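You operate a simulated robot arm through the tools that you are given. There is no shell and no other tool. Be economical: measure what you need, move in short steps, check, and stop when the job is done.

The job below is to be done with a simulated two-armed robot. You get a single attempt, and the scene is never put back.

JOB
Take the wooden block from the top pallet and leave it in the purple tray. Put the red key on the packing table away on the right half of the wooden bench. Close the table drawer. Put the white curl from the packing table on the side ledge of the machine. Press the zero button two times. Take the size ticket and leave it in the orange crate. Put the cardboard ring from the top of the roll rack on the shelf of the grey table. Put one of the orange corners from the grey table on the left shelf under the wooden bench. Put the purple ticket on the grey table. Any order will do. Set down upright: size ticket, orange corner.

Only the result counts: the job must be done as asked and must still hold three seconds after the hand-in. Knocking over, shifting, dropping, spilling or breaking anything else fails it.

ROBOT AND FRAMES
Two 6-joint arms with two-finger grippers on one trunk, on a base that drives. Base frame: it is fixed to the floor where the robot stands at the start and does not move with it; the origin is under the middle of the robot, x ahead of it, y to its left, z up; the surface under the hand at the start is at about z = 868. Lengths are in mm, angles in rad, forces in N, time in s.
The left shoulder is at the start at [70, 148, 1467], the right one opposite. With the tool pointing down near the work surface each hand reaches from about 360 to 640 mm from the robot's upright axis, wherever it stands, measured 20 degrees to its own side. Places, roughly: cardboard ring (9x9x3 cm) [-900, -7100, 900]; grey table [-3900, -6800, 800]; left shelf under the wooden bench [-6000, -7000, 300]; orange corner (8x8x11 cm) [-4100, -6800, 900]; orange corner (8x8x5 cm) [-3700, -6800, 800]; orange crate (36x26x16 cm) [-500, -4000, 400]; purple ticket [-7250, -5500, 250]; purple tray (24x18x6 cm) [700, 0, 900]; red key (5x2x6 cm) [400, -1100, 900]; right half of the wooden bench [-7600, -7000, 900]; shelf of the grey table [-3900, -6900, 300]; side ledge of the machine [-2500, -2700, 1000]; size ticket [-750, -7000, 1000]; table drawer [300, -1100, 700]; white curl (5x6x3 cm) [500, -1300, 900]; wooden block (6x8x5 cm) [500, 100, 900]; zero button [-1900, -5500, 800]. Payload 2.45 kg a hand.
The TCP of each hand is the grasp point between the finger pads, 30 mm short of the fingertips. In the tool frame z runs along the fingers and y along their closing line. The gripper opens to 106 mm. The gripper's body begins 79 mm behind the TCP.
Orientation is that of the tool frame in the base frame, as a unit quaternion [x, y, z, w]. With the fingers straight down and closing along the base's y, the tool's x points along the base's -x, its y along +y and its z along -z.

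CONTROLS
- The arms move only by the tool move_arm. It takes "left_plan", "right_plan" or both (then of equal length, played together; a hand with none holds still); each is one flat list of numbers, 7 for each row, row after row: the turn, a rotation vector about the tool's x, y, z in rad, then the shift along the tool's x, y, z in mm, then the gripper command, from -1 (fully open) to 1 (shut), values between in proportion. In form: [wx, wy, wz, tx, ty, tz, claw, wx, wy, wz, tx, ty, tz, claw, ...]. A call has 1 to 20 rows; each row is the pose to reach, as a shift and turn from the pose commanded when the call began, along the tool's axes at that moment. Rows are played at 5 a second. More than 50 mm and 0.15 rad between two rows, or a gripper value outside its range, and nothing of the call is played. A pose out of reach is approached as far as the arm can. The call stops where the force on the tool passes 40 N (or 10 N more than at its start, if that is more) or the arm is blocked; 0.2 s more then pass. The fingers move at their own pace (about 72 mm/s each) and stop on an object; they squeeze with about 30 N. The grip force told is the motor's: it shows also when the fingers shut on nothing. Time passes only in rows, and 0.2 s behind the last, so rows that repeat a pose let the fingers close. The reply holds the time, the measured pose of the TCP, the force on the tool along the base axes, the opening and the grip force, in the units named above and with some noise, with the torque about the TCP (base axes, N m) and any sound that the robot's microphone picked up, and new pictures: "show" is both (left out), scene, wrist or none (wrist: the cameras of the hands that moved).
- Cameras (640 x 400 px; columns grow to the right, rows downward): "scene" is now at [124.5, -26.2, 1675.1]; the picture's right is [-0.18, -0.98, 0.00], its down [-0.82, 0.15, -0.55] and it looks along [0.54, -0.10, -0.84] (base axes); focal length 256 px, centre (320, 200). "left" rides on the left gripper at [76, 2, -106] in its tool frame; the picture's right is [-0.02, 1.00, 0.00], its down [-0.78, -0.02, -0.62] and it looks along [-0.62, -0.01, 0.78] (tool axes); focal length 247 px, centre (320, 200). "right" rides on the right gripper at [76, -2, -106] in its tool frame; the picture's right is [0.02, 1.00, 0.00], its down [-0.78, 0.02, -0.62] and it looks along [-0.62, 0.01, 0.78] (tool axes); focal length 247 px, centre (320, 200). There is no depth. A picture from a camera that has moved, and an enlarged one, comes with that camera's place and axes in the base frame and with its lens. The place of the scene camera against the robot may be out by one fixed shift of up to 25 mm in any direction.
- raise_lower(by): slides the trunk up (or, below 0, down) by that many mm; the arms and the scene camera ride with it, the base frame stays. It gives what a move gives, with no picture.
- base_move(legs): drives the robot by 1 to 6 legs, each [ahead, left, turn to the left] in mm, mm and rad, along the robot's own axes; the way and the turn of a leg run together, so that a leg with both is an arc; at most 1500 mm and 3.142 rad a leg. The arms and the cameras ride along, it lands a little off, and it stops where it bumps. It gives what a move gives, and a new picture of the scene camera.
- aim_head(pan, tilt): turns the head with the scene camera to pan (to the left, within 1.501 rad either way) and tilt (down, from -0.506 to 1.204), counted from straight ahead of the robot. It gives what a move gives, and a new picture of the scene camera.
- inspect(camera, box): a new picture of the part [left, top, right, bottom] of that camera's present view, enlarged. No time passes.
- job_done(): hands the job in; it is judged then, once.

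Go step by step. Nothing tells you exact positions but the pictures and the camera data: compare them with the known pose of the tool, close in by small moves and look again before you grip or let go. The budget is 483 turns and 360 pictures, counting those below and the enlarged ones. Unless the task says otherwise, let go and move clear before handing in.

The tools are called after "Emit:" as a command line: name --argument value ..., lists and objects as JSON in quotes. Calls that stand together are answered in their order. move_arm: Moves the arms, as the interface text tells. Its arguments: {"type":"object","properties":{"left_plan":{"type":"array","items":{"type":"number"}},"right_plan":{"type":"array","items":{"type":"number"}},"show":{"type":"string","enum":["both","scene","wrist","none"]}},"required":[]} The other tools are called the same way: raise_lower (by) slides the trunk up or down; base_move (legs) drives the base; aim_head (pan, tilt) turns the head that bears the scene camera; inspect (camera, box) takes an enlarged picture of a part of a camera's view; job_done () hands the job in.

At the start:

```text
clock: 0.0
left_position: [531.7, 191.7, 1073.6]
left_ee_rot: [0.0, 1.0, 0.0, -0.001]
left_ft_force: [-0.9, -0.8, -0.2]
left_moment: [0.01, -0.01, -0.04]
left_gripper_width: 105.8
left_gripper_force: 0.1
right_position: [471.9, -213.5, 1073.5]
right_ee_rot: [0.001, 1.0, 0.0, 0.0]
right_ft_force: [0.2, 0.1, -0.2]
right_moment: [-0.01, -0.01, 0.02]
right_gripper_width: 106.1
right_gripper_force: 0.0
trunk travel left (down, up): [-940.0, 0.0]
robot x, y, heading: [-4.1, -1.8, 0.003]
head pan, tilt: [-0.18, 0.993]
```

scene: 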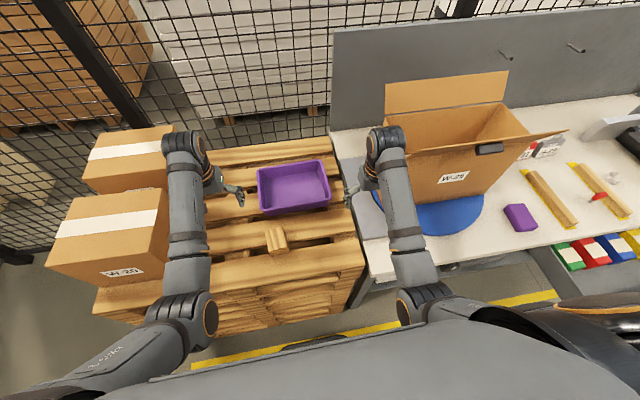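
right: 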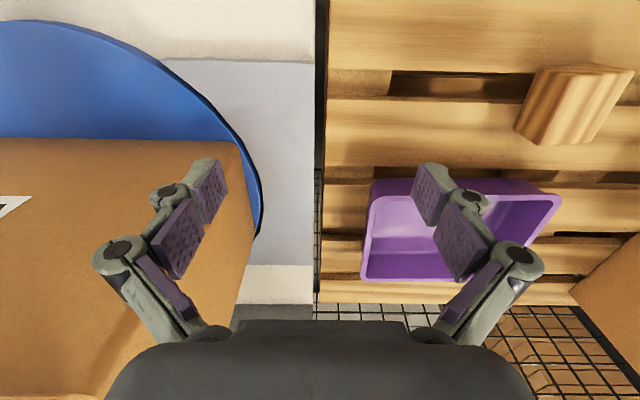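
left: 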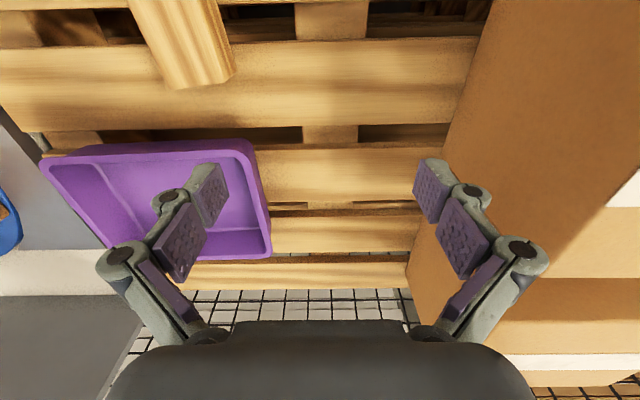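

The block lies on the pallet at about (480, 50) and the purple tray is behind it. I'll bring the left hand over the block for a closer look.

Emit:
move_arm --left_plan '[0, 0, 0, 10, -34, 15, -1, 0, 0, 0, 20, -68, 30, -1, 0, 0, 0, 30, -102, 50, -1, 0, 0, 0, 42, -137, 70, -1]' --show "wrist"

```text
clock: 0.9
left_position: [537.7, 179.0, 1033.2]
left_ee_rot: [-0.03, 0.995, 0.088, 0.04]
left_ft_force: [-0.5, 0.4, 0.2]
left_moment: [-0.02, -0.01, -0.01]
left_gripper_width: 105.9
left_gripper_force: 0.1
left hand out of reach, approached as far as the arm can: row 4
right_position: [472.3, -212.4, 1072.9]
right_ee_rot: [0.0, 1.0, 0.0, 0.001]
right_ft_force: [-0.3, 0.7, 0.3]
right_moment: [0.0, -0.05, 0.02]
right_gripper_width: 105.9
right_gripper_force: 0.1
trunk travel left (down, up): [-940.0, 0.0]
robot x, y, heading: [-0.4, 2.2, 0.002]
head pan, tilt: [-0.18, 0.993]
stopped in row 4 (left hand): the arm was blocked; the commanded pose is now the measured one
camera left: at [454.5, 157.2, 1131.7], right [-0.04, 0.98, 0.18], down [0.73, -0.09, 0.67], along [0.68, 0.16, -0.72], focal length 247 px, centre (320, 200)
```

left: 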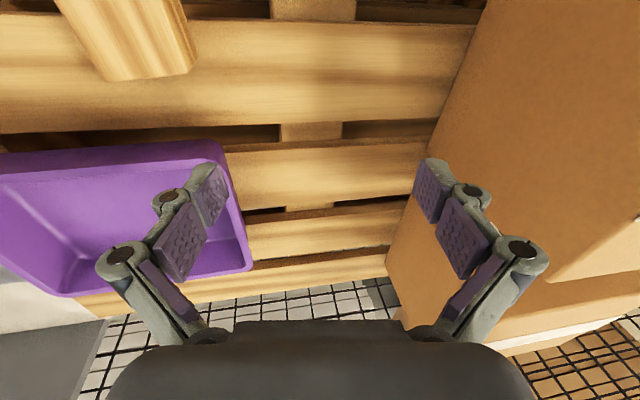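

The left hand ran into the limit of its reach. I'll level it and pull both hands back, then drive the base to the right so the block comes within reach.

Emit:
move_arm --left_plan '[0.06, 0.03, 0.02, 12, 5, -16, -1, 0.12, 0.055, 0.04, 24, 10, -32, -1, 0.176, 0.08, 0.06, 34, 16, -48, -1]' --right_plan '[0, 0, 0, 30, 0, -10, -1, 0, 0, 0, 60, 0, -20, -1, 0, 0, 0, 80, 0, -40, -1]' --show "none"

Emit:
base_move --legs '[[0, -125, 0]]'

```text
clock: 1.7
left_position: [495.3, 180.4, 1079.9]
left_ee_rot: [0.001, 1.0, -0.001, -0.001]
left_ft_force: [-0.1, -0.3, -0.5]
left_moment: [-0.02, 0.02, 0.03]
left_gripper_width: 106.0
left_gripper_force: 0.1
right_position: [402.4, -206.6, 1064.1]
right_ee_rot: [0.0, 1.0, -0.001, 0.001]
right_ft_force: [-0.8, 0.2, 0.1]
right_moment: [0.03, -0.02, -0.02]
right_gripper_width: 106.2
right_gripper_force: 0.0
right hand out of reach, approached as far as the arm can: row 1, 2, 3
trunk travel left (down, up): [-940.0, 0.0]
robot x, y, heading: [-1.8, -2.3, 0.001]
head pan, tilt: [-0.18, 0.993]
```

```text
clock: 3.0
left_position: [496.7, 60.1, 1080.1]
left_ee_rot: [0.002, 1.0, -0.001, -0.001]
left_ft_force: [-0.6, 0.5, 1.1]
left_moment: [-0.05, -0.01, -0.01]
left_gripper_width: 105.8
left_gripper_force: 0.1
right_position: [402.9, -328.0, 1065.2]
right_ee_rot: [0.001, 1.0, -0.001, 0.002]
right_ft_force: [-0.1, 1.5, -0.5]
right_moment: [-0.02, -0.03, 0.01]
right_gripper_width: 106.3
right_gripper_force: 0.0
trunk travel left (down, up): [-940.0, 0.0]
robot x, y, heading: [-2.4, -121.1, -0.002]
head pan, tilt: [-0.18, 0.993]
camera scene: at [124.1, -145.2, 1675.2], right [-0.18, -0.98, 0.0], down [-0.82, 0.15, -0.55], along [0.54, -0.1, -0.84], focal length 256 px, centre (320, 200)
```

scene: 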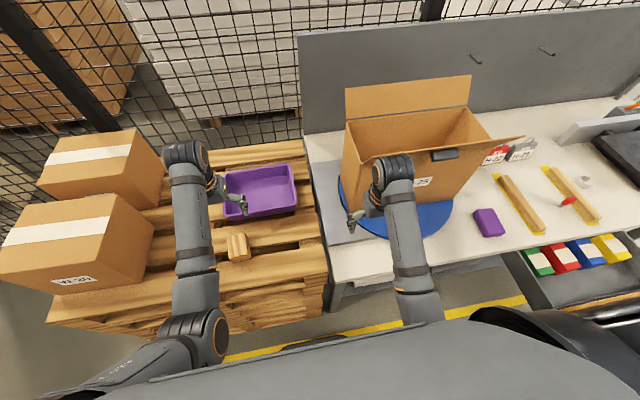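

Now the left hand is above the block. I'll lower it for a closer look.

Emit:
move_arm --left_plan '[0, 0, 0, 5, 0, 40, -1, 0, 0, 0, 10, 0, 80, -1]' --show "wrist"

```text
clock: 3.6
left_position: [486.4, 58.3, 1000.6]
left_ee_rot: [0.001, 1.0, -0.002, -0.001]
left_ft_force: [-0.8, 0.4, 0.1]
left_moment: [0.01, 0.01, 0.01]
left_gripper_width: 105.8
left_gripper_force: 0.0
right_position: [402.1, -328.6, 1065.2]
right_ee_rot: [0.001, 1.0, -0.001, 0.001]
right_ft_force: [-0.2, 0.6, 0.0]
right_moment: [-0.03, -0.01, 0.0]
right_gripper_width: 106.2
right_gripper_force: 0.0
trunk travel left (down, up): [-940.0, 0.0]
robot x, y, heading: [0.5, -122.7, 0.001]
head pan, tilt: [-0.18, 0.993]
camera left: at [411.2, 60.4, 1107.5], right [0.03, 1.0, 0.0], down [0.78, -0.02, 0.62], along [0.62, -0.02, -0.78], focal length 247 px, centre (320, 200)
```

left: 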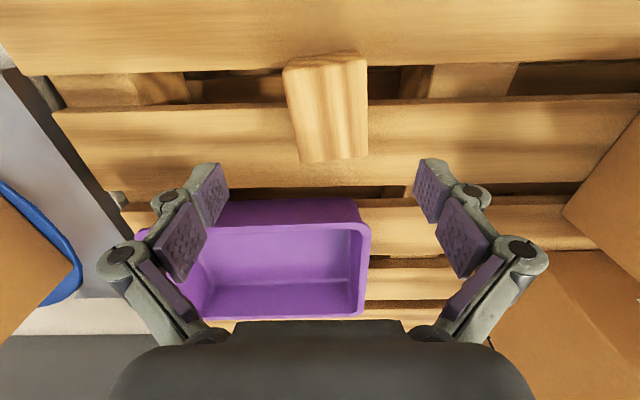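

The block is about 60 mm wide, centred near (478, 66), with its top at about 914. I'll go down and grip it.

Emit:
move_arm --left_plan '[0, 0, -0.06, 7, 8, 40, -1, 0, 0, -0.06, 7, 8, 75, -1, 0, 0, -0.06, 7, 8, 97, -1, 0, 0, -0.06, 7, 8, 97, 1, 0, 0, -0.06, 7, 8, 97, 1, 0, 0, -0.06, 7, 8, 97, 1]' --show "wrist"

```text
clock: 5.0
left_position: [480.1, 65.4, 902.0]
left_ee_rot: [-0.028, 1.0, 0.001, -0.002]
left_ft_force: [-1.0, -0.6, 0.4]
left_moment: [-0.04, -0.05, 0.02]
left_gripper_width: 59.9
left_gripper_force: 29.9
right_position: [403.2, -330.1, 1063.3]
right_ee_rot: [0.001, 1.0, 0.0, 0.002]
right_ft_force: [-0.4, -0.2, 0.4]
right_moment: [0.02, 0.01, 0.01]
right_gripper_width: 105.8
right_gripper_force: 0.1
trunk travel left (down, up): [-940.0, 0.0]
robot x, y, heading: [-2.8, -122.9, -0.002]
head pan, tilt: [-0.18, 0.993]
camera left: at [405.3, 63.4, 1009.4], right [-0.03, 1.0, 0.0], down [0.78, 0.03, 0.62], along [0.62, 0.02, -0.78], focal length 247 px, centre (320, 200)
```

left: 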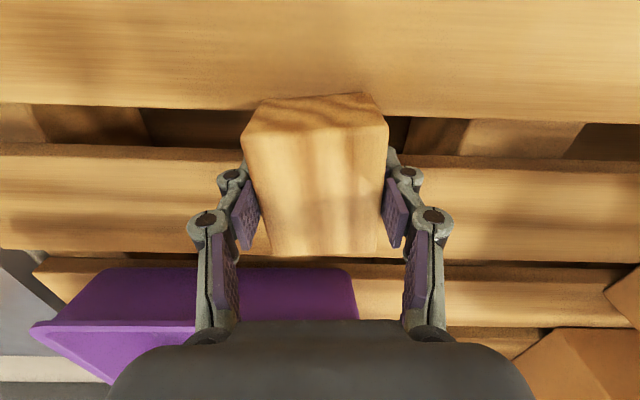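

The block is in the grip. I'll lift it and check the clearance around the right hand before driving ahead.

Emit:
move_arm --left_plan '[0, 0, 0, 0, 0, -40, 1, 0, 0, 0, 0, 0, -80, 1, 0, 0, 0, 0, 0, -120, 1]' --show "wrist"

Emit:
inspect --camera "right" --box '[0, 0, 640, 400]'

```text
clock: 5.8
left_position: [478.7, 64.2, 1023.2]
left_ee_rot: [-0.028, 1.0, 0.001, -0.002]
left_ft_force: [0.4, -0.6, 0.1]
left_moment: [0.0, 0.0, 0.02]
left_gripper_width: 0.0
left_gripper_force: 28.6
right_position: [403.1, -331.1, 1064.4]
right_ee_rot: [0.0, 1.0, 0.0, 0.002]
right_ft_force: [0.1, 0.1, -0.2]
right_moment: [0.01, -0.02, 0.0]
right_gripper_width: 106.1
right_gripper_force: 0.0
trunk travel left (down, up): [-940.0, 0.0]
robot x, y, heading: [-1.9, -123.7, -0.004]
head pan, tilt: [-0.18, 0.993]
camera left: at [403.8, 61.3, 1130.7], right [-0.03, 1.0, 0.0], down [0.78, 0.03, 0.62], along [0.62, 0.02, -0.79], focal length 247 px, centre (320, 200)
```

left: 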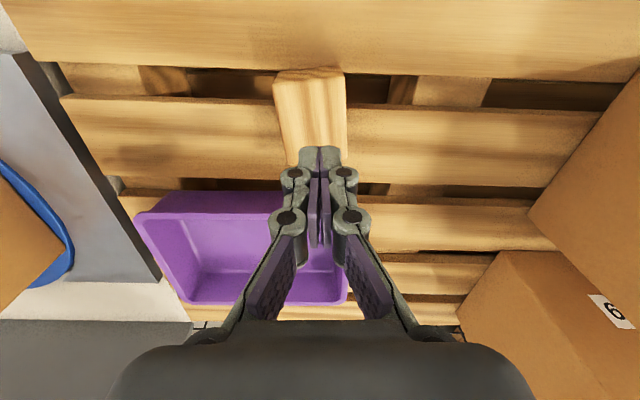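

```text
1.00 times, centred on (320, 200) of right (not enlarged: the box is as wide or as high as the picture)
camera zoom: at [325.1, -331.7, 1169.5], right [-0.02, 1.0, 0.0], down [0.78, 0.01, 0.62], along [0.62, 0.01, -0.78], focal length 247 px, centre (320, 200)
```

zoom: 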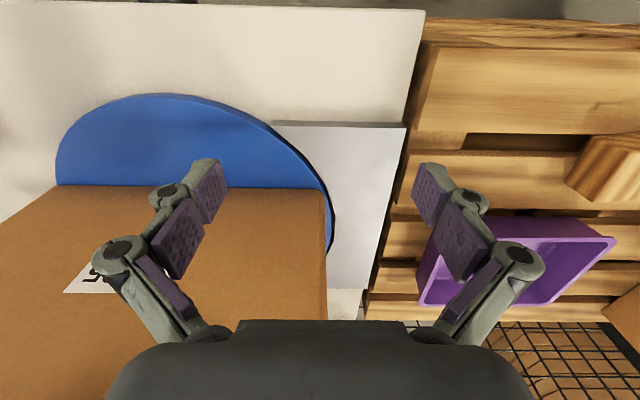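

The block slipped out during the lift and still lies on the pallet. I'll open the hand and look at its shape before trying again.

Emit:
move_arm --left_plan '[0, 0, 0, 30, 0, 0, -1, 0, 0, 0, 60, 0, 0, -1, 0, 0, 0, 60, 0, 0, -1]' --show "none"

Emit:
inspect --camera "left" --box '[200, 40, 440, 190]'

```text
clock: 6.6
left_position: [417.9, 63.3, 1025.2]
left_ee_rot: [-0.028, 1.0, 0.0, -0.002]
left_ft_force: [0.2, -0.2, -0.3]
left_moment: [0.0, 0.03, 0.02]
left_gripper_width: 102.6
left_gripper_force: 0.1
right_position: [402.9, -329.9, 1063.1]
right_ee_rot: [0.001, 1.0, 0.0, 0.0]
right_ft_force: [-0.1, -0.2, 0.4]
right_moment: [0.04, 0.05, 0.01]
right_gripper_width: 106.0
right_gripper_force: 0.0
trunk travel left (down, up): [-940.0, 0.0]
robot x, y, heading: [-0.1, -119.2, -0.002]
head pan, tilt: [-0.18, 0.993]
```

```text
2.67 times, centred on (320, 115) of left
camera zoom: at [343.3, 60.2, 1132.5], right [-0.03, 1.0, 0.0], down [0.79, 0.03, 0.62], along [0.62, 0.02, -0.79], focal length 659 px, centre (320, 427)
```

zoom: 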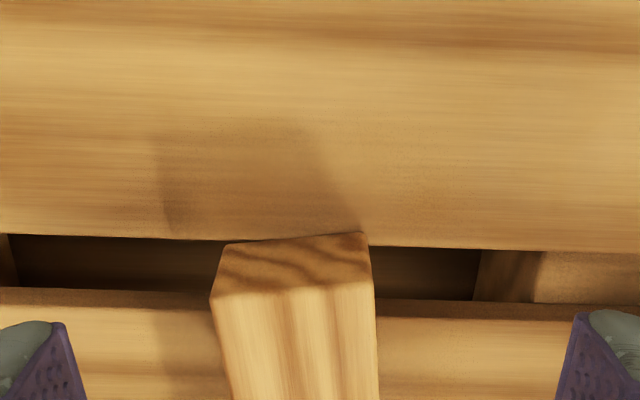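

The block is a plain cuboid spanning z 871 to 917, slightly yawed. I'll grip it again nearer its centre and better aligned, then lift slowly and watch the force.

Emit:
move_arm --left_plan '[0, 0, -0.03, -35, -5, 25, -1, 0, 0, -0.06, -70, -9, 50, -1, 0, 0, -0.06, -70, -9, 90, -1, 0, 0, -0.06, -70, -9, 126, -1, 0, 0, -0.06, -70, -9, 126, 1, 0, 0, -0.06, -70, -9, 126, 1, 0, 0, -0.06, -70, -9, 126, 1, 0, 0, -0.06, -70, -9, 126, 1, 0, 0, -0.06, -70, -9, 126, 1]' --show "wrist"

Emit:
move_arm --left_plan '[0, 0, 0, 0, 0, -4, 1, 0, 0, 0, 0, 0, -8, 1, 0, 0, 0, 0, 0, -12, 1, 0, 0, 0, 0, 0, -16, 1]' --show "wrist"

```text
clock: 8.6
left_position: [486.4, 57.6, 896.8]
left_ee_rot: [-0.058, 0.998, 0.001, 0.0]
left_ft_force: [0.5, -0.9, 0.3]
left_moment: [0.0, 0.0, 0.02]
left_gripper_width: 59.5
left_gripper_force: 29.8
right_position: [402.2, -330.0, 1064.5]
right_ee_rot: [0.001, 1.0, 0.0, 0.002]
right_ft_force: [0.5, 0.5, 0.3]
right_moment: [0.04, 0.02, -0.02]
right_gripper_width: 105.9
right_gripper_force: 0.1
trunk travel left (down, up): [-940.0, 0.0]
robot x, y, heading: [-0.7, -125.2, -0.001]
head pan, tilt: [-0.18, 0.993]
camera left: at [412.9, 51.1, 1004.4], right [-0.09, 1.0, 0.0], down [0.78, 0.07, 0.62], along [0.62, 0.06, -0.79], focal length 247 px, centre (320, 200)
```

left: 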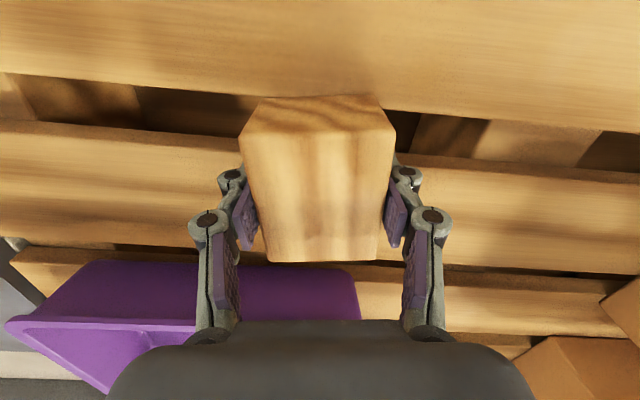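

```text
clock: 9.6
left_position: [488.2, 58.6, 912.9]
left_ee_rot: [-0.057, 0.998, 0.0, -0.001]
left_ft_force: [-0.1, 0.5, -1.8]
left_moment: [-0.03, 0.01, 0.0]
left_gripper_width: 59.7
left_gripper_force: 29.9
right_position: [402.5, -329.9, 1064.5]
right_ee_rot: [0.001, 1.0, 0.0, 0.002]
right_ft_force: [-0.3, -0.3, 0.4]
right_moment: [0.01, 0.0, -0.01]
right_gripper_width: 106.3
right_gripper_force: 0.0
trunk travel left (down, up): [-940.0, 0.0]
robot x, y, heading: [5.9, -123.8, -0.002]
head pan, tilt: [-0.18, 0.993]
camera left: at [413.7, 51.0, 1020.4], right [-0.09, 1.0, 0.0], down [0.78, 0.07, 0.62], along [0.62, 0.06, -0.78], focal length 247 px, centre (320, 200)
```

left: 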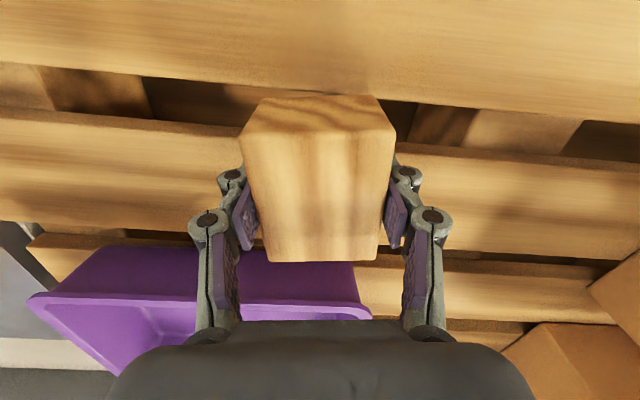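

This time it rises with the hand and weighs about 2 N. I'll keep lifting slowly.

Emit:
move_arm --left_plan '[0, 0, 0, 0, 0, -5, 1, 0, 0, 0, 0, 0, -12, 1, 0, 0, 0, 0, 0, -20, 1, 0, 0, 0, 0, 0, -28, 1, 0, 0, 0, 0, 0, -36, 1, 0, 0, 0, 0, 0, -44, 1, 0, 0, 0, 0, 0, -52, 1, 0, 0, 0, 0, 0, -60, 1, 0, 0, 0, 0, 0, -68, 1, 0, 0, 0, 0, 0, -76, 1, 0, 0, 0, 0, 0, -84, 1, 0, 0, 0, 0, 0, -90, 1]' --show "wrist"

```text
clock: 12.2
left_position: [489.3, 58.3, 1002.8]
left_ee_rot: [-0.057, 0.998, 0.0, -0.001]
left_ft_force: [-0.5, 0.1, -0.9]
left_moment: [-0.06, -0.02, 0.02]
left_gripper_width: 59.3
left_gripper_force: 30.1
right_position: [402.9, -329.9, 1064.2]
right_ee_rot: [0.001, 1.0, 0.0, 0.002]
right_ft_force: [-0.1, 0.2, 0.1]
right_moment: [0.0, -0.01, -0.02]
right_gripper_width: 105.9
right_gripper_force: 0.1
trunk travel left (down, up): [-940.0, 0.0]
robot x, y, heading: [-0.2, -123.5, 0.001]
head pan, tilt: [-0.18, 0.993]
camera left: at [415.1, 50.7, 1110.0], right [-0.09, 1.0, 0.0], down [0.78, 0.07, 0.62], along [0.62, 0.06, -0.79], focal length 247 px, centre (320, 200)
```

left: 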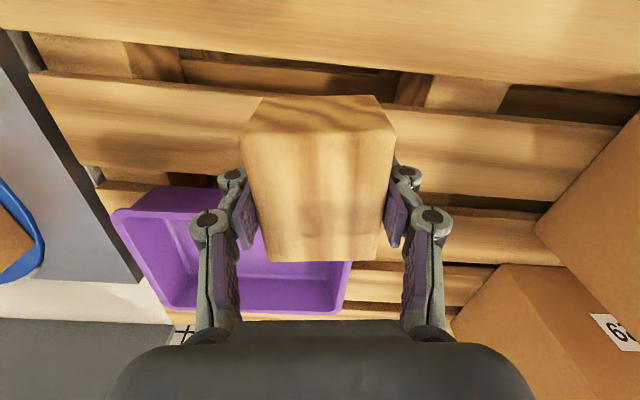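

The block is held. Before driving ahead I'll check the carton flap near the right hand.

Emit:
inspect --camera "scene" --box '[290, 60, 610, 260]'

```text
2.00 times, centred on (450, 160) of scene
camera zoom: at [124.4, -148.3, 1675.1], right [-0.18, -0.98, 0.0], down [-0.82, 0.15, -0.55], along [0.54, -0.1, -0.84], focal length 511 px, centre (60, 280)
```

zoom: 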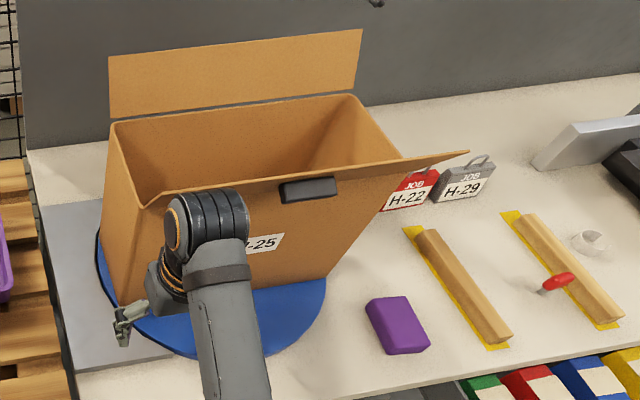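

The carton's front face is at about x = 530. I'll pull the right hand further back, then drive ahead and slightly right.

Emit:
move_arm --right_plan '[0, 0, 0, 20, 0, 30, -1, 0, 0, 0, 45, 0, 50, -1, 0, 0, 0, 70, 0, 60, -1]' --show "none"

Emit:
base_move --legs '[[75, -30, 0]]'

```text
clock: 13.0
left_position: [489.2, 57.2, 1002.3]
left_ee_rot: [-0.057, 0.998, 0.0, -0.001]
left_ft_force: [0.6, 0.4, -2.7]
left_moment: [-0.03, -0.01, 0.0]
left_gripper_width: 59.2
left_gripper_force: 29.9
right_position: [331.5, -330.0, 1004.3]
right_ee_rot: [0.0, 1.0, 0.0, 0.002]
right_ft_force: [0.4, 0.7, -0.1]
right_moment: [-0.03, 0.04, -0.02]
right_gripper_width: 105.9
right_gripper_force: 0.0
trunk travel left (down, up): [-940.0, 0.0]
robot x, y, heading: [-4.3, -122.4, -0.004]
head pan, tilt: [-0.18, 0.993]
```

```text
clock: 14.1
left_position: [559.5, 29.2, 1003.8]
left_ee_rot: [-0.057, 0.998, -0.001, 0.001]
left_ft_force: [-0.7, 0.6, -0.1]
left_moment: [-0.04, -0.03, 0.0]
left_gripper_width: 58.9
left_gripper_force: 30.6
right_position: [401.0, -359.6, 1006.4]
right_ee_rot: [0.002, 1.0, 0.0, 0.003]
right_ft_force: [-0.2, 0.1, -0.3]
right_moment: [-0.03, -0.07, 0.0]
right_gripper_width: 106.0
right_gripper_force: 0.1
trunk travel left (down, up): [-940.0, 0.0]
robot x, y, heading: [73.7, -152.9, -0.002]
head pan, tilt: [-0.18, 0.993]
camera scene: at [190.4, -175.8, 1675.7], right [-0.18, -0.98, 0.0], down [-0.82, 0.15, -0.55], along [0.54, -0.1, -0.84], focal length 256 px, centre (320, 200)
```

scene: 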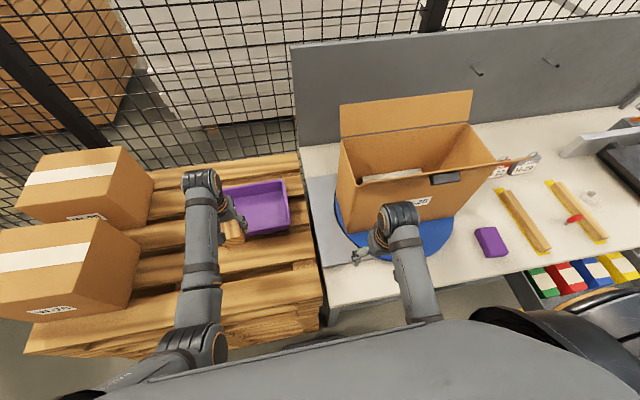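

There was no bump. I'll now move the block over the tray, slowly.

Emit:
move_arm --left_plan '[0, 0, 0, -6, -3, 0, 1, 0, 0, 0, -16, -8, 0, 1, 0, 0, 0, -28, -14, 0, 1, 0, 0, 0, -40, -20, 0, 1, 0, 0, 0, -52, -26, 0, 1, 0, 0, 0, -64, -32, 0, 1, 0, 0, 0, -76, -38, 0, 1, 0, 0, 0, -88, -44, 0, 1, 0, 0, 0, -95, -48, 0, 1, 0, 0, 0, -100, -51, 0, 1]' --show "wrist"

```text
clock: 16.2
left_position: [668.6, -12.9, 1002.7]
left_ee_rot: [-0.058, 0.998, 0.0, -0.002]
left_ft_force: [-0.6, 0.5, -1.1]
left_moment: [0.0, -0.04, 0.03]
left_gripper_width: 59.2
left_gripper_force: 30.2
right_position: [404.8, -361.8, 1003.8]
right_ee_rot: [0.002, 1.0, 0.0, 0.001]
right_ft_force: [0.9, 0.1, 0.2]
right_moment: [0.01, 0.03, -0.04]
right_gripper_width: 106.1
right_gripper_force: 0.0
trunk travel left (down, up): [-940.0, 0.0]
robot x, y, heading: [69.3, -148.4, 0.0]
head pan, tilt: [-0.18, 0.993]
camera left: at [594.5, -19.0, 1109.3], right [-0.09, 1.0, 0.0], down [0.78, 0.07, 0.62], along [0.62, 0.06, -0.79], focal length 247 px, centre (320, 200)
```

left: 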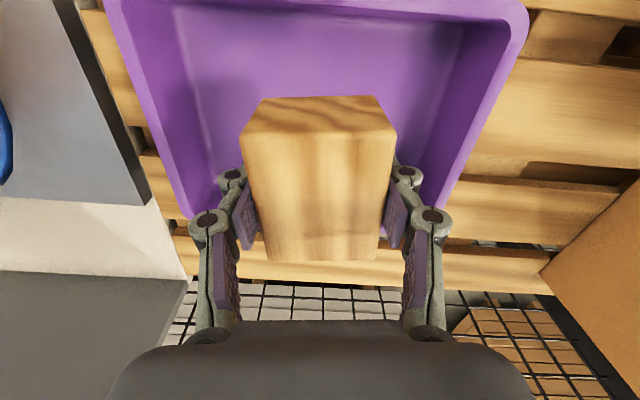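

The tray spans x 594–770 and the block is well inside it. I'll lower the block, let go and come back up.

Emit:
move_arm --left_plan '[0, 0, 0, 0, 0, 6, 1, 0, 0, 0, 0, 0, 16, 1, 0, 0, 0, 0, 0, 28, 1, 0, 0, 0, 0, 0, 40, 1, 0, 0, 0, 0, 0, 52, 1, 0, 0, 0, 0, 0, 64, 1, 0, 0, 0, 0, 0, 76, 1, 0, 0, 0, 0, 0, 86, 1, 0, 0, 0, 0, 0, 93, 1, 0, 0, 0, 0, 0, 93, 1]' --show "wrist"

```text
clock: 18.4
left_position: [662.3, -10.8, 914.4]
left_ee_rot: [-0.057, 0.998, 0.0, -0.002]
left_ft_force: [0.3, -0.1, -1.3]
left_moment: [0.0, 0.0, 0.04]
left_gripper_width: 59.3
left_gripper_force: 30.3
left hand out of reach, approached as far as the arm can: row 8, 9, 10
right_position: [405.4, -362.1, 1004.8]
right_ee_rot: [0.001, 1.0, 0.0, 0.001]
right_ft_force: [-0.8, 0.5, -0.3]
right_moment: [0.02, 0.04, 0.0]
right_gripper_width: 106.1
right_gripper_force: 0.0
trunk travel left (down, up): [-940.0, 0.0]
robot x, y, heading: [73.2, -153.1, -0.01]
head pan, tilt: [-0.18, 0.993]
camera left: at [587.4, -17.8, 1020.9], right [-0.09, 1.0, 0.0], down [0.78, 0.07, 0.62], along [0.62, 0.06, -0.79], focal length 247 px, centre (320, 200)
```

left: 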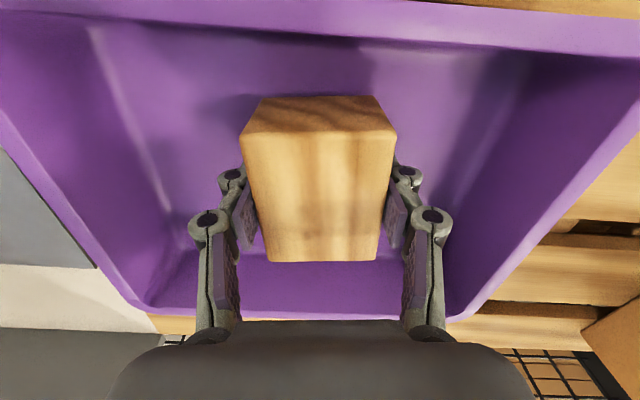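

The arm is at full stretch, so the trunk will take the last few millimetres down. Then I'll let go.

Emit:
raise_lower --by -7

Emit:
move_arm --left_plan '[0, 0, 0, 0, 0, 0, 0.3, 0, 0, 0, 0, 0, 0, -0.3, 0, 0, 0, 0, 0, 0, -1, 0, 0, 0, 0, 0, 0, -1, 0, 0, 0, 0, 0, -40, -1, 0, 0, 0, 0, 0, -80, -1]' --show "wrist"

```text
clock: 19.0
left_position: [662.3, -9.6, 906.8]
left_ee_rot: [-0.057, 0.998, 0.0, -0.001]
left_ft_force: [-0.4, -0.4, -1.0]
left_moment: [-0.02, 0.01, -0.03]
left_gripper_width: 59.3
left_gripper_force: 29.8
right_position: [404.8, -362.7, 996.4]
right_ee_rot: [0.002, 1.0, 0.0, 0.001]
right_ft_force: [0.5, -1.1, -0.8]
right_moment: [-0.03, -0.02, 0.01]
right_gripper_width: 106.1
right_gripper_force: 0.1
trunk travel left (down, up): [-933.0, 7.0]
robot x, y, heading: [72.7, -151.1, -0.002]
head pan, tilt: [-0.18, 0.993]
```

```text
clock: 20.4
left_position: [660.6, -9.9, 989.0]
left_ee_rot: [-0.057, 0.998, 0.0, -0.002]
left_ft_force: [0.3, -0.2, -0.4]
left_moment: [-0.02, -0.02, 0.03]
left_gripper_width: 106.0
left_gripper_force: 0.0
right_position: [404.8, -361.7, 997.6]
right_ee_rot: [0.002, 1.0, 0.0, 0.001]
right_ft_force: [0.6, -0.9, 0.0]
right_moment: [-0.02, 0.0, 0.02]
right_gripper_width: 106.0
right_gripper_force: 0.0
trunk travel left (down, up): [-933.0, 7.0]
robot x, y, heading: [74.4, -150.9, -0.011]
head pan, tilt: [-0.18, 0.993]
camera left: at [585.7, -16.4, 1096.1], right [-0.09, 1.0, 0.0], down [0.78, 0.07, 0.62], along [0.62, 0.06, -0.79], focal length 247 px, centre (320, 200)
```

left: 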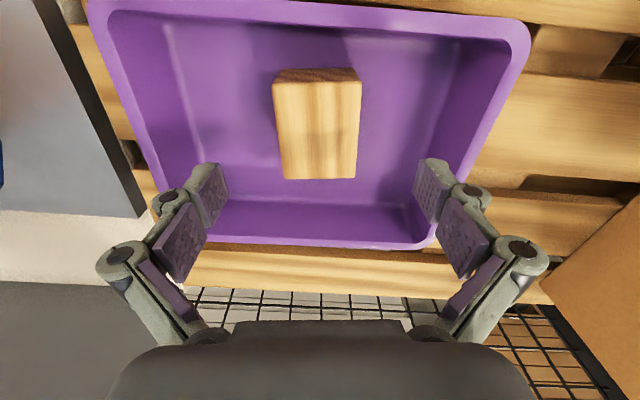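

The block is in the tray. I'll tuck the hands, back off and head for the packing-table side.

Emit:
move_arm --left_plan '[0, 0, 0, 0, 0, -20, -1, 0, 0, 0.05, 40, 20, -40, -1, 0, 0, 0.115, 70, 40, -60, -1, 0, 0, 0.115, 95, 51, -70, -1]' --show "none"

Emit:
base_move --legs '[[-250, 0, 0], [0, -600, 0]]'

```text
clock: 21.4
left_position: [560.4, 30.7, 1057.4]
left_ee_rot: [0.001, 1.0, -0.001, -0.002]
left_ft_force: [0.5, 0.1, 1.2]
left_moment: [0.02, 0.01, -0.01]
left_gripper_width: 106.1
left_gripper_force: 0.0
right_position: [404.1, -361.9, 997.4]
right_ee_rot: [0.002, 1.0, -0.001, 0.002]
right_ft_force: [-0.2, -1.3, -0.5]
right_moment: [-0.01, 0.01, 0.04]
right_gripper_width: 106.1
right_gripper_force: 0.1
trunk travel left (down, up): [-933.0, 7.0]
robot x, y, heading: [73.7, -154.0, -0.002]
head pan, tilt: [-0.18, 0.993]
```

```text
clock: 26.2
left_position: [303.9, -571.5, 1056.3]
left_ee_rot: [0.007, 1.0, 0.0, -0.002]
left_ft_force: [-1.2, 0.4, 0.0]
left_moment: [0.0, 0.02, 0.03]
left_gripper_width: 105.8
left_gripper_force: 0.1
right_position: [143.2, -962.9, 996.7]
right_ee_rot: [0.008, 1.0, 0.0, 0.001]
right_ft_force: [1.7, 0.0, 0.4]
right_moment: [-0.01, 0.02, -0.04]
right_gripper_width: 106.1
right_gripper_force: 0.0
trunk travel left (down, up): [-933.0, 7.0]
robot x, y, heading: [-187.8, -752.3, -0.014]
head pan, tilt: [-0.18, 0.993]
camera scene: at [-62.2, -776.8, 1668.2], right [-0.19, -0.98, 0.0], down [-0.82, 0.16, -0.55], along [0.53, -0.11, -0.84], focal length 256 px, centre (320, 200)
```

scene: 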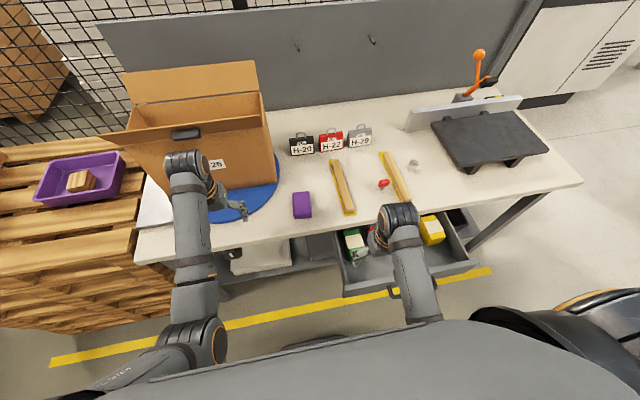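

The key is near (453, -1129), the curl near (523, -1277), and the open drawer's front is at about x = 130. I'll back off a little and set up so the right hand is in front of the drawer.

Emit:
base_move --legs '[[-130, 0, 0.014], [0, -235, 0]]'

Emit:
aim_head --pan -0.25 --tilt 0.8

```text
clock: 28.9
left_position: [170.9, -802.7, 1056.4]
left_ee_rot: [0.0, 1.0, -0.001, -0.002]
left_ft_force: [1.0, 0.1, -0.1]
left_moment: [-0.01, 0.03, -0.02]
left_gripper_width: 105.9
left_gripper_force: 0.1
right_position: [12.9, -1196.5, 997.9]
right_ee_rot: [0.003, 1.0, -0.001, 0.001]
right_ft_force: [-1.1, 0.3, 0.4]
right_moment: [-0.03, 0.02, 0.04]
right_gripper_width: 106.0
right_gripper_force: 0.0
trunk travel left (down, up): [-933.0, 7.0]
robot x, y, heading: [-317.7, -988.3, -0.007]
head pan, tilt: [-0.18, 0.993]
camera scene: at [-193.5, -1011.3, 1668.2], right [-0.18, -0.98, 0.0], down [-0.82, 0.15, -0.55], along [0.54, -0.1, -0.84], focal length 256 px, centre (320, 200)
```

scene: 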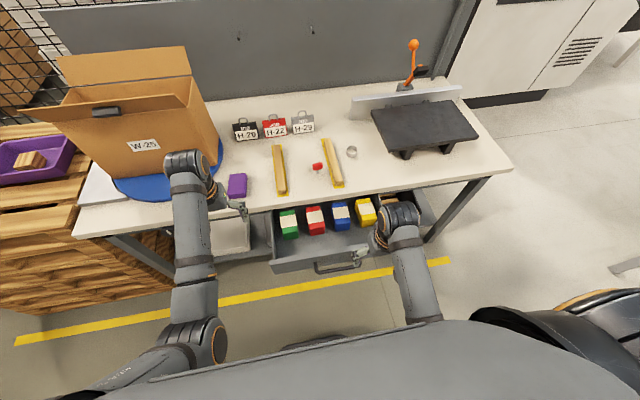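

```text
clock: 29.6
left_position: [170.7, -804.6, 1056.3]
left_ee_rot: [0.001, 1.0, 0.0, -0.002]
left_ft_force: [-0.1, -0.6, 1.1]
left_moment: [-0.02, -0.05, 0.04]
left_gripper_width: 106.0
left_gripper_force: 0.0
right_position: [13.0, -1197.1, 996.5]
right_ee_rot: [0.003, 1.0, 0.0, 0.002]
right_ft_force: [0.1, 1.0, -0.1]
right_moment: [0.02, 0.0, -0.02]
right_gripper_width: 106.1
right_gripper_force: 0.1
trunk travel left (down, up): [-933.0, 7.0]
robot x, y, heading: [-320.1, -986.3, -0.009]
head pan, tilt: [-0.25, 0.799]
camera scene: at [-184.2, -1022.5, 1682.8], right [-0.25, -0.97, 0.0], down [-0.69, 0.18, -0.7], along [0.67, -0.17, -0.72], focal length 256 px, centre (320, 200)
```

scene: 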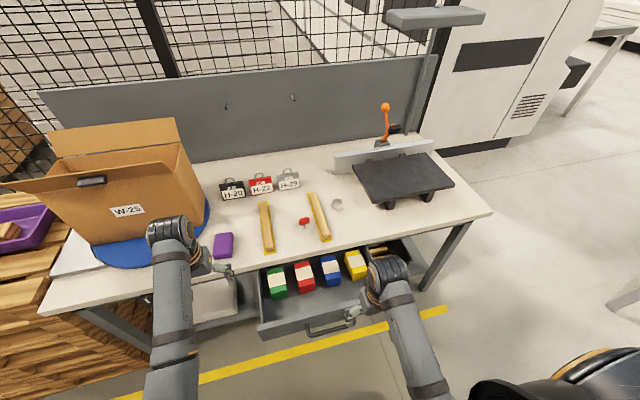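

The drawer handle is near (120, -1138, 690). I'll lower the trunk, shut the right fingers and tilt them forward to push.

Emit:
raise_lower --by -260

Emit:
move_arm --right_plan '[0, -0.14, 0, 0, 10, 0, 1, 0, -0.28, 0, 0, 20, 0, 1, 0, -0.42, 0, 0, 30, 0, 1, 0, -0.56, 0, 0, 40, 0, 1, 0, -0.7, 0, 0, 50, 0, 1, 0, -0.8, 0, 0, 58, 10, 1]' --show "both"

```text
clock: 32.3
left_position: [171.4, -805.3, 797.3]
left_ee_rot: [0.001, 1.0, 0.0, -0.002]
left_ft_force: [-0.4, -0.3, 0.1]
left_moment: [0.02, -0.03, 0.02]
left_gripper_width: 105.9
left_gripper_force: 0.1
right_position: [14.1, -1196.3, 736.1]
right_ee_rot: [0.003, 1.0, -0.001, 0.002]
right_ft_force: [0.4, -0.5, -0.2]
right_moment: [-0.03, -0.04, 0.01]
right_gripper_width: 106.1
right_gripper_force: 0.1
trunk travel left (down, up): [-673.0, 267.0]
robot x, y, heading: [-321.5, -988.0, -0.003]
head pan, tilt: [-0.25, 0.799]
```

```text
clock: 33.2
left_position: [168.6, -803.9, 796.1]
left_ee_rot: [0.001, 1.0, -0.001, -0.001]
left_ft_force: [0.7, -0.2, -0.1]
left_moment: [-0.01, -0.02, -0.02]
left_gripper_width: 105.8
left_gripper_force: 0.1
right_position: [19.2, -1203.6, 739.9]
right_ee_rot: [-0.081, 0.963, -0.063, 0.251]
right_ft_force: [-0.3, 0.8, 0.2]
right_moment: [-0.04, -0.01, -0.02]
right_gripper_width: 0.1
right_gripper_force: 20.6
trunk travel left (down, up): [-673.0, 267.0]
robot x, y, heading: [-315.5, -984.3, -0.009]
head pan, tilt: [-0.25, 0.799]
stopped in row 4 (right hand): the arm was blocked; the commanded pose is now the measured one
camera scene: at [-185.3, -1021.4, 1423.0], right [-0.25, -0.97, 0.0], down [-0.69, 0.18, -0.7], along [0.68, -0.18, -0.72], focal length 256 px, centre (320, 200)
camera right: at [-98.1, -1210.5, 795.7], right [-0.14, 0.97, -0.17], down [0.37, 0.21, 0.91], along [0.92, 0.07, -0.39], focal length 247 px, centre (320, 200)
```

scene: 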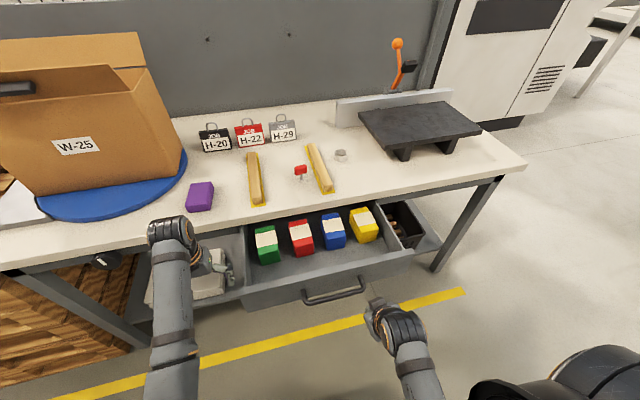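
right: 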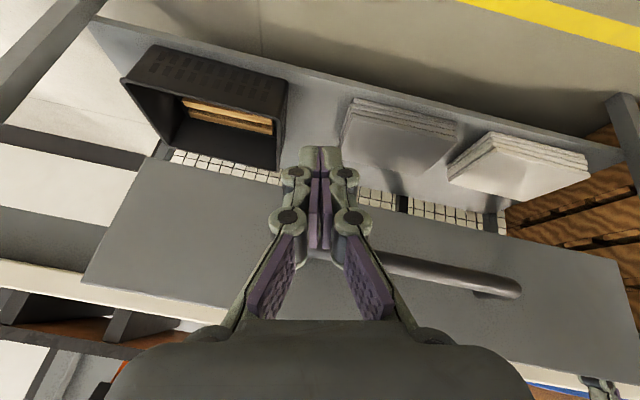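

The arm stopped tilting early, but the fingers already point forward-down at the drawer panel, beside the handle. I'll push straight ahead.

Emit:
move_arm --right_plan '[0, 0, 0, -21.5, -3.5, 12.2, 1, 0, 0, 0, -43, -7, 24.5, 1, 0, 0, 0, -64.5, -10.5, 36.7, 1, 0, 0, 0, -86, -14, 49, 1, 0, 0, 0, -99, -16, 56, 1, 0, 0, 0, -112, -18, 64, 1, 0, 0, 0, -125, -20, 71, 1, 0, 0, 0, -138, -22, 78, 1, 0, 0, 0, -151, -24.5, 86, 1, 0, 0, 0, -163, -26.5, 93, 1, 0, 0, 0, -175, -28.5, 99.5, 1]' --show "both"

```text
clock: 35.6
left_position: [170.9, -804.2, 796.0]
left_ee_rot: [0.001, 1.0, 0.0, -0.002]
left_ft_force: [0.2, -0.1, -0.3]
left_moment: [0.02, 0.0, 0.02]
left_gripper_width: 106.0
left_gripper_force: 0.2
right_position: [226.8, -1206.5, 740.1]
right_ee_rot: [-0.082, 0.963, -0.062, 0.251]
right_ft_force: [0.3, 0.2, -0.2]
right_moment: [0.0, 0.0, 0.01]
right_gripper_width: 0.0
right_gripper_force: 28.1
trunk travel left (down, up): [-673.0, 267.0]
robot x, y, heading: [-315.8, -989.2, -0.005]
head pan, tilt: [-0.25, 0.799]
camera scene: at [-183.3, -1021.6, 1422.8], right [-0.25, -0.97, 0.0], down [-0.69, 0.18, -0.7], along [0.67, -0.18, -0.72], focal length 256 px, centre (320, 200)
camera right: at [107.4, -1214.0, 795.9], right [-0.14, 0.97, -0.17], down [0.37, 0.21, 0.91], along [0.92, 0.07, -0.39], focal length 247 px, centre (320, 200)
```

scene: 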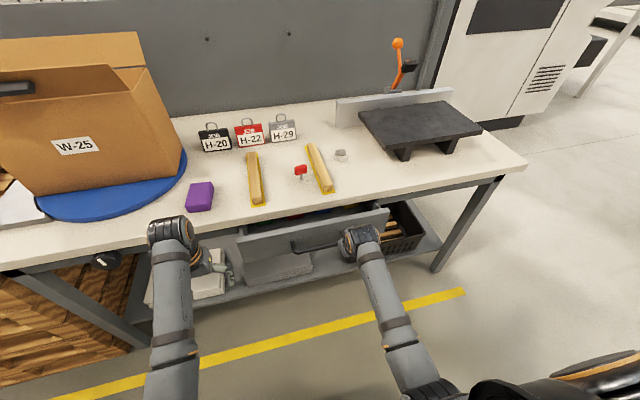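
right: 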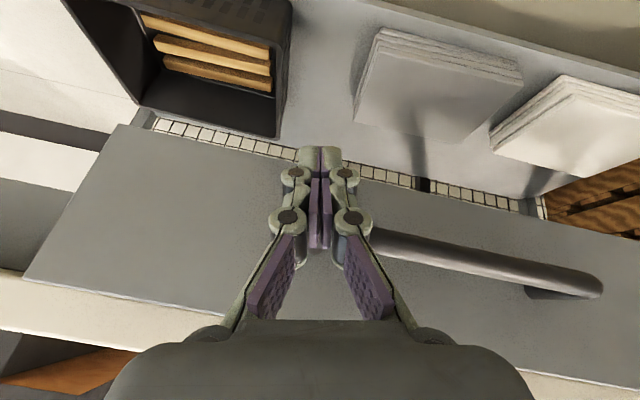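

The drawer is closing under the push. I'll keep pushing until it meets the stop.

Emit:
move_arm --right_plan '[0, 0, 0, -8.6, -1.4, 4.9, 1, 0, 0, 0, -17.2, -2.8, 9.8, 1, 0, 0, 0, -25.8, -4.2, 14.7, 1, 0, 0, 0, -34.4, -5.6, 19.6, 1, 0, 0, 0, -43, -7, 24.5, 1, 0, 0, 0, -51.6, -8.4, 29.4, 1, 0, 0, 0, -60, -9.8, 34.3, 1, 0, 0, 0, -69, -11.2, 39, 1]' --show "both"

```text
clock: 37.4
left_position: [171.3, -804.4, 796.1]
left_ee_rot: [0.002, 1.0, -0.001, -0.001]
left_ft_force: [-1.2, 0.4, 0.2]
left_moment: [0.03, 0.0, -0.02]
left_gripper_width: 105.9
left_gripper_force: 0.0
right_position: [305.3, -1206.0, 740.4]
right_ee_rot: [-0.081, 0.962, -0.063, 0.251]
right_ft_force: [0.0, 0.2, 0.1]
right_moment: [-0.04, -0.01, 0.0]
right_gripper_width: 0.1
right_gripper_force: 28.7
trunk travel left (down, up): [-673.0, 267.0]
robot x, y, heading: [-317.3, -991.7, -0.01]
head pan, tilt: [-0.25, 0.799]
camera scene: at [-183.4, -1021.6, 1422.8], right [-0.25, -0.97, 0.0], down [-0.69, 0.18, -0.7], along [0.67, -0.18, -0.72], focal length 256 px, centre (320, 200)
camera right: at [187.8, -1214.2, 796.3], right [-0.14, 0.97, -0.17], down [0.37, 0.21, 0.91], along [0.92, 0.07, -0.39], focal length 247 px, centre (320, 200)
```

scene: 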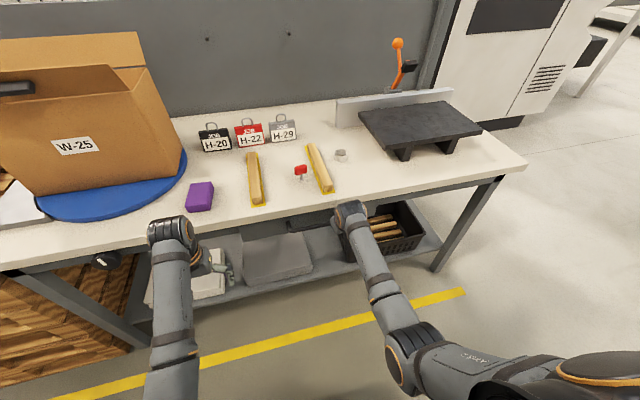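
right: 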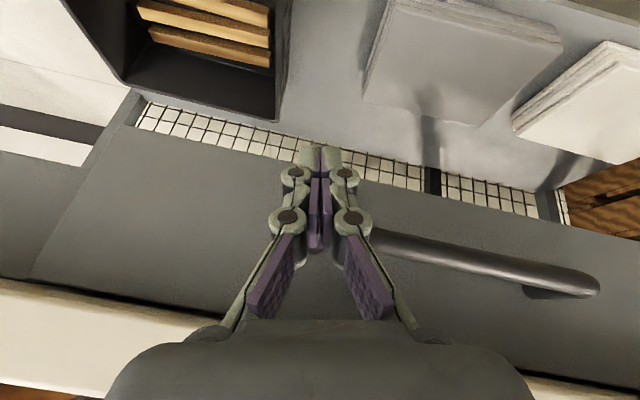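

The drawer still moves freely. I'll continue in finer steps and watch for the stop.

Emit:
move_arm --right_plan '[0, 0, 0, -5.2, -0.8, 2.9, 1, 0, 0, 0, -10.3, -1.7, 5.9, 1, 0, 0, 0, -15.5, -2.5, 8.8, 1, 0, 0, 0, -20.6, -3.4, 11.7, 1, 0, 0, 0, -25.8, -4.2, 14.7, 1, 0, 0, 0, -31, -5, 17.6, 1]' --show "both"

```text
clock: 38.2
left_position: [171.6, -805.1, 795.7]
left_ee_rot: [0.002, 1.0, 0.0, -0.003]
left_ft_force: [0.9, -0.3, -0.9]
left_moment: [-0.01, 0.04, 0.0]
left_gripper_width: 106.3
left_gripper_force: 0.1
right_position: [314.2, -1208.4, 731.9]
right_ee_rot: [-0.082, 0.966, -0.062, 0.238]
right_ft_force: [-14.2, -1.5, 1.0]
right_moment: [0.01, -0.24, 0.22]
right_gripper_width: 0.0
right_gripper_force: 29.0
trunk travel left (down, up): [-673.0, 267.0]
robot x, y, heading: [-317.5, -989.3, -0.002]
head pan, tilt: [-0.25, 0.799]
stopped in row 3 (right hand): the force on the tool passed its limit at 46 N (the readings are from after the stop); the commanded pose is now the measured one
camera scene: at [-183.9, -1022.1, 1422.7], right [-0.25, -0.97, 0.0], down [-0.69, 0.18, -0.7], along [0.67, -0.18, -0.72], focal length 256 px, centre (320, 200)
camera right: at [196.7, -1215.7, 791.2], right [-0.15, 0.97, -0.17], down [0.39, 0.21, 0.9], along [0.91, 0.06, -0.41], focal length 247 px, centre (320, 200)
```

scene: 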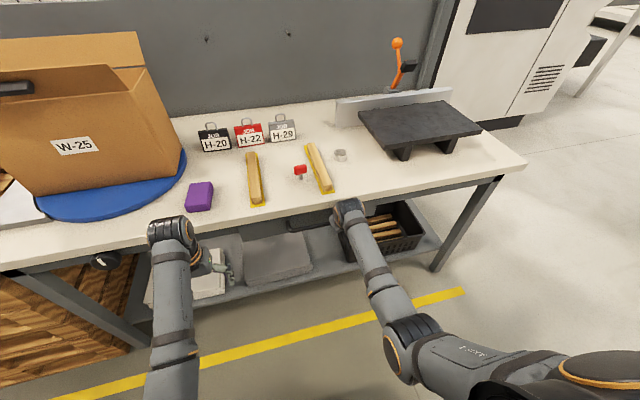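
right: 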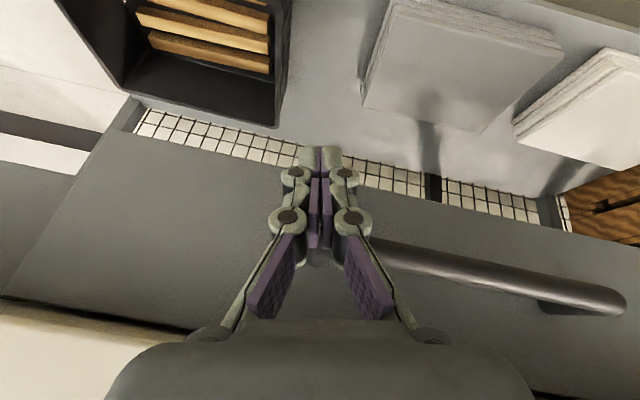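

It met a hard stop at 46 N. I'll back away and check the gap.

Emit:
move_arm --right_plan '[0, 0, 0, 30, 5, -17, 1, 0, 0, 0, 65, 10, -35, 1, 0, 0, 0, 100, 16, -55, 1, 0, 0, 0, 140, 22, -75, 1, 0, 0, 0, 180, 28, -95, 1]' --show "both"

```text
clock: 39.4
left_position: [168.5, -803.6, 796.2]
left_ee_rot: [0.001, 1.0, 0.001, -0.001]
left_ft_force: [-0.5, -0.1, 0.5]
left_moment: [0.02, 0.0, 0.03]
left_gripper_width: 105.9
left_gripper_force: 0.0
right_position: [104.6, -1207.2, 735.3]
right_ee_rot: [-0.081, 0.965, -0.063, 0.241]
right_ft_force: [0.2, 0.4, 0.2]
right_moment: [0.0, -0.04, 0.02]
right_gripper_width: 0.0
right_gripper_force: 28.9
trunk travel left (down, up): [-673.0, 267.0]
robot x, y, heading: [-319.9, -988.6, -0.008]
head pan, tilt: [-0.25, 0.799]
camera scene: at [-186.7, -1021.8, 1423.1], right [-0.25, -0.97, 0.0], down [-0.69, 0.18, -0.7], along [0.68, -0.18, -0.72], focal length 256 px, centre (320, 200)
camera right: at [-12.6, -1214.9, 792.9], right [-0.15, 0.97, -0.17], down [0.38, 0.21, 0.9], along [0.91, 0.07, -0.4], focal length 247 px, centre (320, 200)
```

scene: 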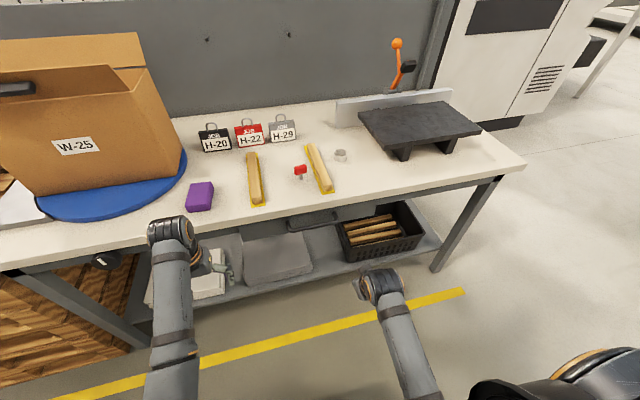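
right: 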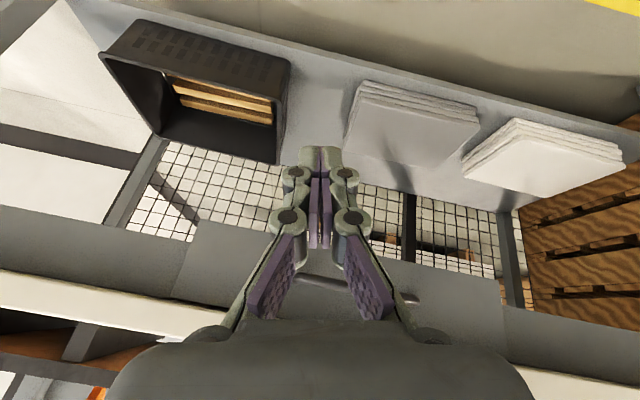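

The drawer panel is now flush with the rail. Next I'll inspect the key and curl while resetting the right hand.

Emit:
inspect --camera "scene" --box '[250, 130, 378, 210]'

Emit:
move_arm --right_plan '[-0.03, 0.12, 0.04, 0, 0, -5, 1, -0.06, 0.24, 0.08, 0, 0, -10, 1, -0.095, 0.36, 0.12, 0, 0, -15, 0, -0.127, 0.487, 0.164, 0, 0, -20, -1]' --show "none"

```text
5.00 times, centred on (314, 170) of scene
camera zoom: at [-186.7, -1021.8, 1423.1], right [-0.25, -0.97, 0.0], down [-0.69, 0.18, -0.7], along [0.68, -0.18, -0.72], focal length 1279 px, centre (350, 350)
```

zoom: 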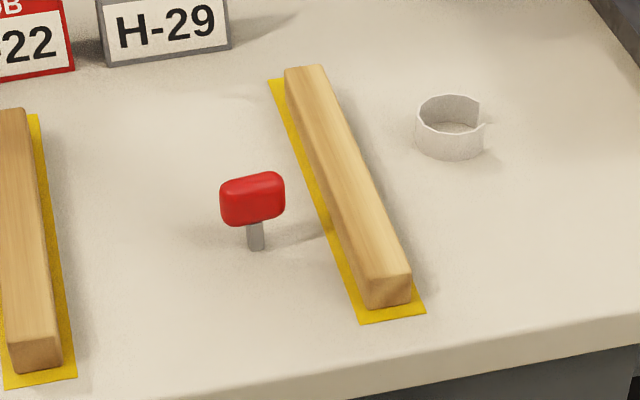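

```text
clock: 40.4
left_position: [169.5, -803.8, 796.5]
left_ee_rot: [0.002, 1.0, 0.001, -0.002]
left_ft_force: [0.1, 0.9, 0.1]
left_moment: [0.01, 0.04, 0.01]
left_gripper_width: 106.1
left_gripper_force: 0.1
right_position: [99.0, -1204.6, 749.6]
right_ee_rot: [0.0, 1.0, 0.0, -0.001]
right_ft_force: [0.3, 0.4, -0.3]
right_moment: [-0.01, -0.04, -0.01]
right_gripper_width: 71.9
right_gripper_force: 0.0
trunk travel left (down, up): [-673.0, 267.0]
robot x, y, heading: [-319.9, -983.9, -0.007]
head pan, tilt: [-0.25, 0.799]
```

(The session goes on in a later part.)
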